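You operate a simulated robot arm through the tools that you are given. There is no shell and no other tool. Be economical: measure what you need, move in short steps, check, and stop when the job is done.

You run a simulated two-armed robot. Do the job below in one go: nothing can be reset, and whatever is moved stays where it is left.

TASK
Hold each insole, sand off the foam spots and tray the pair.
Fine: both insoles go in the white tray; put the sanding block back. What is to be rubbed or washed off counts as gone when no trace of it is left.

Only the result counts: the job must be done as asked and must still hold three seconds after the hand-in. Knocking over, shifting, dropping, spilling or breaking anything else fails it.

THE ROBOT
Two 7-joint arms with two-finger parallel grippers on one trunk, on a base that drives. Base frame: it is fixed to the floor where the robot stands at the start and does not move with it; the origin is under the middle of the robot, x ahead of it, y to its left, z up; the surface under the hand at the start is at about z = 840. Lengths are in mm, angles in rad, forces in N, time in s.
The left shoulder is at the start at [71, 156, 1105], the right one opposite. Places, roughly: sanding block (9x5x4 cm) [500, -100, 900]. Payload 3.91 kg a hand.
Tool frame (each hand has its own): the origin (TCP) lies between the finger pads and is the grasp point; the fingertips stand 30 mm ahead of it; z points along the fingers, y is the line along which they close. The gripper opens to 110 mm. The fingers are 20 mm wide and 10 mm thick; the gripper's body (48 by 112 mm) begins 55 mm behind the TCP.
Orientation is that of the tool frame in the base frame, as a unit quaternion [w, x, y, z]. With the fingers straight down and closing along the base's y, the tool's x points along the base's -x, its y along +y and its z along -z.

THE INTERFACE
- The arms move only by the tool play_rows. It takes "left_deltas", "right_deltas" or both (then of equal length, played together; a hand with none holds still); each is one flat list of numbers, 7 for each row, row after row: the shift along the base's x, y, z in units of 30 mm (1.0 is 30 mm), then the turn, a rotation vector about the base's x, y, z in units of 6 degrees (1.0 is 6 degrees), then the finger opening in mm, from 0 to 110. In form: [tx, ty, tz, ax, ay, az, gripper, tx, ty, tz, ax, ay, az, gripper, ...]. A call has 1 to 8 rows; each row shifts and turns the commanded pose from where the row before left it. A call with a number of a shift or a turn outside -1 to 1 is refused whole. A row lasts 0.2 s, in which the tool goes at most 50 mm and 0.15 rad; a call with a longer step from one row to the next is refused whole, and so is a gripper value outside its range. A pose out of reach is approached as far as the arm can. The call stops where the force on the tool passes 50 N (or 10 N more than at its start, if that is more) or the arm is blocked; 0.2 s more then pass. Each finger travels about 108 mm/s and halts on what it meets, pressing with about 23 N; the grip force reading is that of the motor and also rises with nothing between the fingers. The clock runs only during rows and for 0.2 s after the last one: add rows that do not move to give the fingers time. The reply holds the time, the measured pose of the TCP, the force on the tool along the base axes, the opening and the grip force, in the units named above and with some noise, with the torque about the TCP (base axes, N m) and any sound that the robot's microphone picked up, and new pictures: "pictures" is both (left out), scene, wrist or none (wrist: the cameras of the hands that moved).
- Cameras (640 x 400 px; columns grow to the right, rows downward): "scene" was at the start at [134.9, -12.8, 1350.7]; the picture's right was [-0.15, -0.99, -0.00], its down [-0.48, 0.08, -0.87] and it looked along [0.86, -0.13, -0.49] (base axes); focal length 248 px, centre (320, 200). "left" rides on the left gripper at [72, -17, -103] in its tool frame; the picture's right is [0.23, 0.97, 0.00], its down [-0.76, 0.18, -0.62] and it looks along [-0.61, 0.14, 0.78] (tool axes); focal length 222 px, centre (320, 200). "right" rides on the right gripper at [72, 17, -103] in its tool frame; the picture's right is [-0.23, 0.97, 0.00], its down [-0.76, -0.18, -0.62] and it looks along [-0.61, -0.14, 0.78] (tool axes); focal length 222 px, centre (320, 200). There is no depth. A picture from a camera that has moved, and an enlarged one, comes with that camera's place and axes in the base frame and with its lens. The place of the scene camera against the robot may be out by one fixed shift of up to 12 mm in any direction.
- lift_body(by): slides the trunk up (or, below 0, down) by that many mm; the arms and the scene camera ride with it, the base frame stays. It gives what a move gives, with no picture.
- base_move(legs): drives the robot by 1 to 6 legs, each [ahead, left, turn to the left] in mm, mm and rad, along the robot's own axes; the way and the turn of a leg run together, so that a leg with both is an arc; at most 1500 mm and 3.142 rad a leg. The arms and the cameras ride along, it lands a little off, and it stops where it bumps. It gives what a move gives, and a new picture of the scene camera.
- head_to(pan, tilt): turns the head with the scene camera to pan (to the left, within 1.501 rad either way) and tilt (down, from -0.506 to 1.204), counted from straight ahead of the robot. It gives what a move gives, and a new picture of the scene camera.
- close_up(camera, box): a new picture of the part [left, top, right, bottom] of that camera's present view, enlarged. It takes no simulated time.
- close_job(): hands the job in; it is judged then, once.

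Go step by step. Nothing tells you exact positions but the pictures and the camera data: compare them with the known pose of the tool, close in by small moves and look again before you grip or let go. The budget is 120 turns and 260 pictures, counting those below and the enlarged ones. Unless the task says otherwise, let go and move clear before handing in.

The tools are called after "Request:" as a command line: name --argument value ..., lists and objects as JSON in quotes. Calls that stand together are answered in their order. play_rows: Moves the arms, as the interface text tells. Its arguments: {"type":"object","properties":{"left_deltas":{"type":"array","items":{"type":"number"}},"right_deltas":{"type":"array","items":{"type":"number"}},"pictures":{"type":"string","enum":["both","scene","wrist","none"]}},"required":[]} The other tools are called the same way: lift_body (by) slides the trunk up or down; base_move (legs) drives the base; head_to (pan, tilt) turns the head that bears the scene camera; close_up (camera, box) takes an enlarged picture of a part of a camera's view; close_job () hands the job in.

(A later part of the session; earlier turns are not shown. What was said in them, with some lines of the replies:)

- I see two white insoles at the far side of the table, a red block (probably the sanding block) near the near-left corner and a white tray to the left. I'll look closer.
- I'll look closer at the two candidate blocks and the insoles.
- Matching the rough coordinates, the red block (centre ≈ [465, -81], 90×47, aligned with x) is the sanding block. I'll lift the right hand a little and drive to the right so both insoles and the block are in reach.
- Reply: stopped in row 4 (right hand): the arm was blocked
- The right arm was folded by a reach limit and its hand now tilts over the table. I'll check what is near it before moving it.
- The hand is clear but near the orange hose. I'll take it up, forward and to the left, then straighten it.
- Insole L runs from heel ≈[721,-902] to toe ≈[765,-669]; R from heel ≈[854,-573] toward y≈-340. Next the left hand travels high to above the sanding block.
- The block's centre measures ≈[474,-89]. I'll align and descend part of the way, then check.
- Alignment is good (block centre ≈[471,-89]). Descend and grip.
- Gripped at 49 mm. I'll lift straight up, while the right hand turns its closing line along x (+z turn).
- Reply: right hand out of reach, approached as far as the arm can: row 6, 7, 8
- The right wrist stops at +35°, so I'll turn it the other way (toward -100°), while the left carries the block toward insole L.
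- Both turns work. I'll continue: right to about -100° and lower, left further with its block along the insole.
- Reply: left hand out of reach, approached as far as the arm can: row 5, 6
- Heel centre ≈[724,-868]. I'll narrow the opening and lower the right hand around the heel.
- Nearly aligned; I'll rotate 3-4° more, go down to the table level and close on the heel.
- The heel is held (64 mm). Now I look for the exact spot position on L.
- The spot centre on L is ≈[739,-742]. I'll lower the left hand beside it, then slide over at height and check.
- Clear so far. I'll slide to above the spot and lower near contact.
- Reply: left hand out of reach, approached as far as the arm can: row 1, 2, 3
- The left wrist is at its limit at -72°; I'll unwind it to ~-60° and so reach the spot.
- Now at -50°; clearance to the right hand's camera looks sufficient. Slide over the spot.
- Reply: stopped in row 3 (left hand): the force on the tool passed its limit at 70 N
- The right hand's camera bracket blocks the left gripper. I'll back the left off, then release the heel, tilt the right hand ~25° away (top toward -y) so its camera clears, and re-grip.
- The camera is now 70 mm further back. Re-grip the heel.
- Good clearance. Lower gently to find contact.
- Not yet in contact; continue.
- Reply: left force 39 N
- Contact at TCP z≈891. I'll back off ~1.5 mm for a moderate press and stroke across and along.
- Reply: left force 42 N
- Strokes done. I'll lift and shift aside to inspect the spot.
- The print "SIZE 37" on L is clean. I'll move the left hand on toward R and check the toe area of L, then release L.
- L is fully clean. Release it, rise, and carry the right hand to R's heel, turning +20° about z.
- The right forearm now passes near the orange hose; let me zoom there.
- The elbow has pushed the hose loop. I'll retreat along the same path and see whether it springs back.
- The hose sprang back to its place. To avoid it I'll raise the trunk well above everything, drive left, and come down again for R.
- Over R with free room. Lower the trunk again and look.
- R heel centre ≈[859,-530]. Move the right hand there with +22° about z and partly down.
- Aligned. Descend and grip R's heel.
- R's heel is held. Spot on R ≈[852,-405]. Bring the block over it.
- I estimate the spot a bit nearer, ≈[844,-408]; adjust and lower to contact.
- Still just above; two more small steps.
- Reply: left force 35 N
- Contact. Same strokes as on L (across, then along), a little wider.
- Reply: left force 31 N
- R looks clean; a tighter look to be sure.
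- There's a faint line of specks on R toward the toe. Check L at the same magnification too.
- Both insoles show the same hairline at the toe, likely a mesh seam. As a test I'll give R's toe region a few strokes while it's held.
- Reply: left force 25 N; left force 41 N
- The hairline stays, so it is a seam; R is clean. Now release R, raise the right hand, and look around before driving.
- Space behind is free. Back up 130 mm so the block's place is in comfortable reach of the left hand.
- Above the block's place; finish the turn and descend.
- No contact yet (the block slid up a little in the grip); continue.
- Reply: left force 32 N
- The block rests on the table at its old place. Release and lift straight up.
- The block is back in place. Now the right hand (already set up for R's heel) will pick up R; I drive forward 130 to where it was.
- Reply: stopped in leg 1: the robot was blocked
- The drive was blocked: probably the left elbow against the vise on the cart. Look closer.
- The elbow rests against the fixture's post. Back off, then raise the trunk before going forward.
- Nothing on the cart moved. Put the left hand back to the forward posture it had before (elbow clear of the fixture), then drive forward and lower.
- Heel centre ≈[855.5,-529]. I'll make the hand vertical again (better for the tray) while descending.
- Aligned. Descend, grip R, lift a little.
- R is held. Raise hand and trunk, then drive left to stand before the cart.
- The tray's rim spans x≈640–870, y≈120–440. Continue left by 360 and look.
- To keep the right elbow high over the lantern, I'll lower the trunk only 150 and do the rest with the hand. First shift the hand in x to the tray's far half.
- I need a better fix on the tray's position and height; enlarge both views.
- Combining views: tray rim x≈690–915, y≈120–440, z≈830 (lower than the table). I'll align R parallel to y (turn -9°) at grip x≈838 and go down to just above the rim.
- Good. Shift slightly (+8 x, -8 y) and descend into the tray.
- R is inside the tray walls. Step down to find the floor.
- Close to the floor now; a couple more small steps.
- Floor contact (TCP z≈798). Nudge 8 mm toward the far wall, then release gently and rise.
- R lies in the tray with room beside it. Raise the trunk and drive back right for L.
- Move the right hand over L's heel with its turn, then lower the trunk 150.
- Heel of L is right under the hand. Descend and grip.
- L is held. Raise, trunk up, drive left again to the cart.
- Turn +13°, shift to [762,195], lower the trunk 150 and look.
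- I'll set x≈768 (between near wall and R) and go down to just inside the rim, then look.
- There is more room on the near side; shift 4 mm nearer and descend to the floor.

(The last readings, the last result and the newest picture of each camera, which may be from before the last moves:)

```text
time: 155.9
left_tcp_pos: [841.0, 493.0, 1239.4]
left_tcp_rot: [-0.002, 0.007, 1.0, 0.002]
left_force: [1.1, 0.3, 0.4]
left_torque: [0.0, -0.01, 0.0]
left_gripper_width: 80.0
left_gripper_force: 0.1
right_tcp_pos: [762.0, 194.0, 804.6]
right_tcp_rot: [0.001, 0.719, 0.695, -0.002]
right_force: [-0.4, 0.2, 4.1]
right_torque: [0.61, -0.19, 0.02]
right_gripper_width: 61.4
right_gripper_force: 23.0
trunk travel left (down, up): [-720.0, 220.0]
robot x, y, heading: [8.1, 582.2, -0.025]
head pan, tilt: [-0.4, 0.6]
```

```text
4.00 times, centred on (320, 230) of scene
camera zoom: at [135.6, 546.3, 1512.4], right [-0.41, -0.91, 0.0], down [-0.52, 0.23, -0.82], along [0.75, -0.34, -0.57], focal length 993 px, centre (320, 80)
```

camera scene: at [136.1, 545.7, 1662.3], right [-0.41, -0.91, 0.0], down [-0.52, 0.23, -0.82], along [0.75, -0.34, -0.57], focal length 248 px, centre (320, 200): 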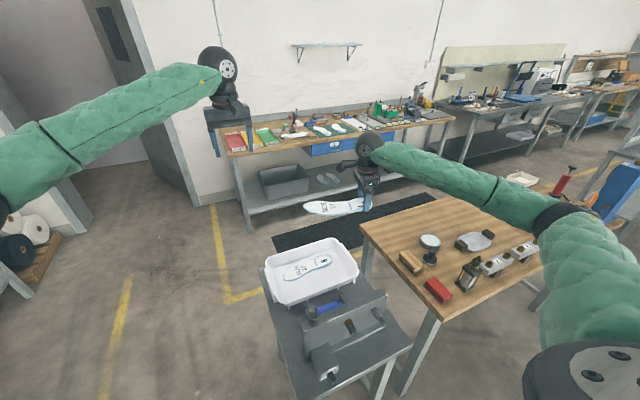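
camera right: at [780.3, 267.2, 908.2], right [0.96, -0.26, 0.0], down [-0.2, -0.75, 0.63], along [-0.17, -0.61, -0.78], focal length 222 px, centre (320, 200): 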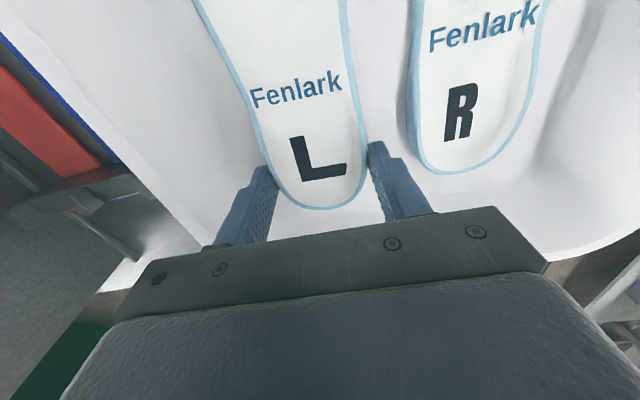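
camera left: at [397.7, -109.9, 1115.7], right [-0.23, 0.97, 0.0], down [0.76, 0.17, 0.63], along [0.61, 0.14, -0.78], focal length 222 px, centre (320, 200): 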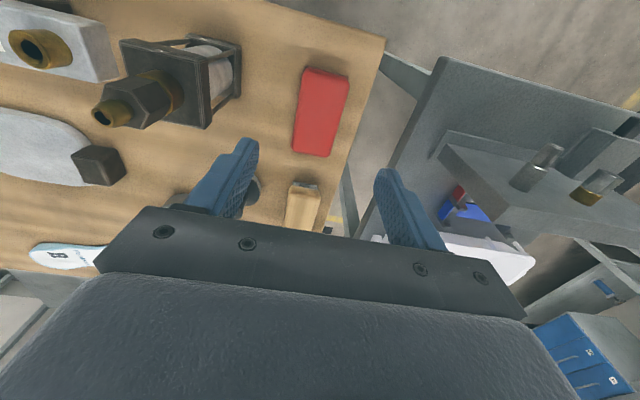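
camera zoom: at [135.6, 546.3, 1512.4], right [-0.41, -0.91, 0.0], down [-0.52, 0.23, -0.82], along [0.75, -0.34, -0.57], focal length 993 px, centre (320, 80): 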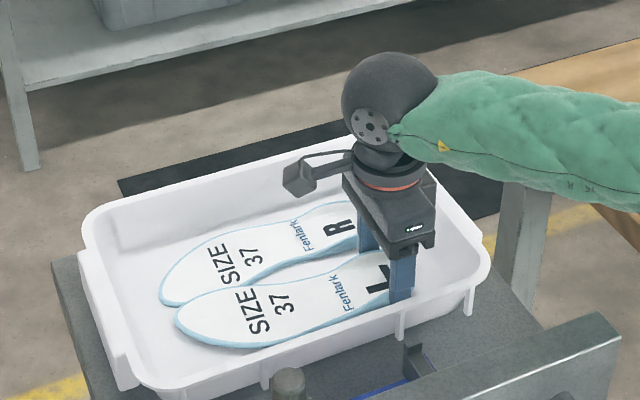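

The toe touches first (slightly on R's edge). Shift 6 mm nearer and lower the last bit.

Request:
play_rows --right_deltas '[0, 0, 0.15, 0, 0, 0, 45, -0.2, 0, 0, 0, 0, 0, 45, 0, 0, -0.15, 0, 0, 0, 45, 0, 0, -0.08, 0, 0, 0, 45, 0, 0, 0, 0, 0, 0, 45]' --pictures "none"

Request:
play_rows --right_deltas '[0, 0, -0.08, 0, 0, 0, 45, 0, 0, 0, 0, 0, 0, 45]' --pictures "wrist"

```text
time: 157.1
left_tcp_pos: [841.7, 493.0, 1240.4]
left_tcp_rot: [-0.003, 0.007, 1.0, 0.002]
left_force: [-0.6, 1.2, -0.4]
left_torque: [0.0, -0.01, 0.0]
left_gripper_width: 79.8
left_gripper_force: 0.0
right_tcp_pos: [756.2, 195.2, 801.1]
right_tcp_rot: [0.001, 0.72, 0.694, -0.003]
right_force: [0.4, -0.1, 3.7]
right_torque: [0.62, -0.23, -0.05]
right_gripper_width: 61.3
right_gripper_force: 23.2
trunk travel left (down, up): [-720.0, 220.0]
robot x, y, heading: [11.0, 586.6, -0.027]
head pan, tilt: [-0.4, 0.6]
```

```text
time: 157.7
left_tcp_pos: [838.9, 492.8, 1239.7]
left_tcp_rot: [-0.002, 0.007, 1.0, 0.003]
left_force: [0.0, 0.5, -0.3]
left_torque: [-0.02, 0.01, -0.02]
left_gripper_width: 79.8
left_gripper_force: 0.0
right_tcp_pos: [756.7, 193.7, 799.8]
right_tcp_rot: [0.002, 0.72, 0.694, -0.003]
right_force: [0.4, 0.5, 4.3]
right_torque: [0.26, -0.14, 0.0]
right_gripper_width: 61.4
right_gripper_force: 23.0
trunk travel left (down, up): [-720.0, 220.0]
robot x, y, heading: [4.4, 583.7, -0.029]
head pan, tilt: [-0.4, 0.6]
camera right: at [775.1, 267.0, 901.1], right [0.96, -0.26, 0.0], down [-0.2, -0.75, 0.63], along [-0.17, -0.61, -0.78], focal length 222 px, centre (320, 200)
```

right: 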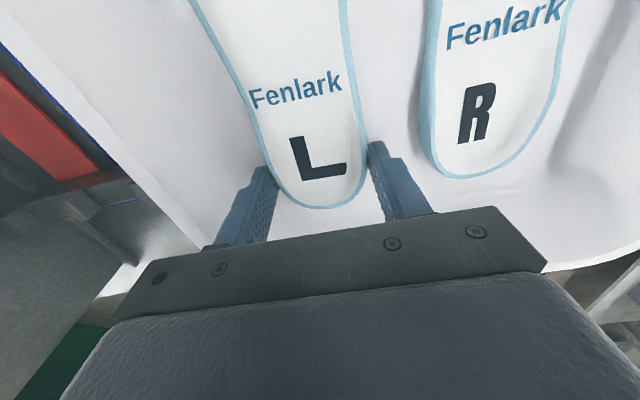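

Heel is at floor height now (TCP ≈799). Release with a small opening and rise straight up.

Request:
play_rows --right_deltas '[0, 0, 0, 0, 0, 0, 66, 0, 0, 0, 0, 0, 0, 69, 0, 0, 0, 0, 0, 0, 69, 0, 0, 0.4, 0, 0, 0, 69, 0, 0, 0.7, 0, 0, 0, 69, 0, 0, 1, 0, 0, 0, 69, 0, 0, 1, 0, 0, 0, 69, 0, 0, 1, 0, 0, 0, 69]' --pictures "none"

Request:
play_rows --right_deltas '[0, 0, 1, 0, 0, 0, 69, 0, 0, 1, 0, 0, 0, 69, 0, 0, 1, 0, 0, 0, 69, 0, 0, 1, 0, 0, 0, 69, 0, 0, 1, 0, 0, 0, 69]' --pictures "wrist"

Request:
close_up --camera "scene" --box '[260, 190, 380, 290]'

```text
time: 159.5
left_tcp_pos: [841.0, 494.0, 1240.7]
left_tcp_rot: [-0.002, 0.007, 1.0, 0.003]
left_force: [-1.1, 0.4, 0.6]
left_torque: [0.03, 0.02, 0.02]
left_gripper_width: 79.8
left_gripper_force: 0.1
right_tcp_pos: [754.4, 193.4, 921.2]
right_tcp_rot: [0.001, 0.72, 0.694, -0.003]
right_force: [-0.6, -0.6, 0.2]
right_torque: [0.01, 0.01, 0.02]
right_gripper_width: 68.9
right_gripper_force: 0.1
trunk travel left (down, up): [-720.0, 220.0]
robot x, y, heading: [6.7, 578.1, -0.022]
head pan, tilt: [-0.4, 0.6]
```

```text
time: 160.7
left_tcp_pos: [841.0, 493.7, 1239.2]
left_tcp_rot: [-0.003, 0.007, 1.0, 0.003]
left_force: [-0.5, 0.1, -0.4]
left_torque: [-0.02, 0.0, 0.0]
left_gripper_width: 79.7
left_gripper_force: 0.2
right_tcp_pos: [758.8, 194.6, 1071.0]
right_tcp_rot: [0.001, 0.72, 0.694, -0.004]
right_force: [-0.5, 0.7, -0.7]
right_torque: [0.04, 0.01, -0.05]
right_gripper_width: 69.2
right_gripper_force: 0.1
trunk travel left (down, up): [-720.0, 220.0]
robot x, y, heading: [10.0, 583.1, -0.023]
head pan, tilt: [-0.4, 0.6]
camera right: at [776.8, 266.8, 1172.3], right [0.96, -0.26, 0.0], down [-0.2, -0.75, 0.63], along [-0.17, -0.61, -0.78], focal length 222 px, centre (320, 200)
```

right: 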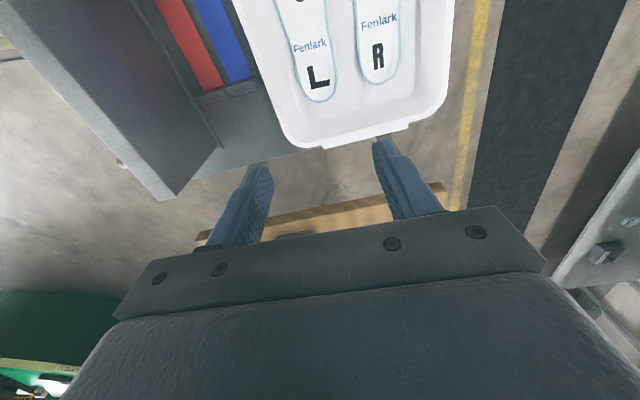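

```text
4.00 times, centred on (320, 240) of scene
camera zoom: at [135.8, 546.4, 1512.3], right [-0.41, -0.91, 0.0], down [-0.52, 0.23, -0.82], along [0.75, -0.34, -0.57], focal length 993 px, centre (320, 40)
```

zoom: 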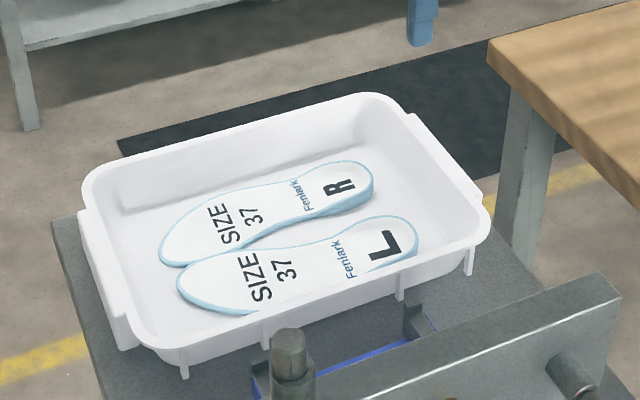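

Both clean insoles lie in the tray. A last look at the table and the block before handing in.

Request:
close_up --camera "scene" --box '[360, 130, 640, 320]'

```text
2.11 times, centred on (500, 225) of scene
camera zoom: at [135.8, 546.4, 1512.3], right [-0.41, -0.91, 0.0], down [-0.52, 0.23, -0.82], along [0.75, -0.34, -0.57], focal length 522 px, centre (-59, 147)
```

zoom: 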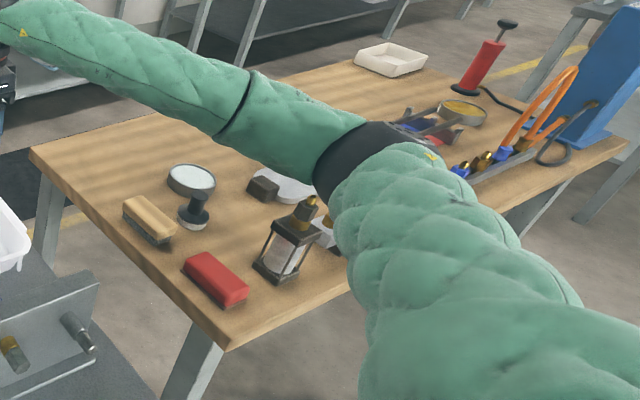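

Everything on the table stands as before, the block is back in its place, and both insoles are in the tray. Handing in.

Request:
close_job

```text
The job is handed in.
```

I sanded both insoles clean and laid them side by side in the white tray. The sanding block is back where it was. I held each insole by the heel while sanding.

Two knocks happened along the way:
- **Orange hose:** the right elbow pushed its loop aside. It sprang back when I backed off.
- **Cart fixture:** the left elbow bumped its post. Nothing on the cart looked moved.

A very faint line remains at the toe of both insoles. Extra sanding on the right one did not change it, so I took it for a seam rather than foam.
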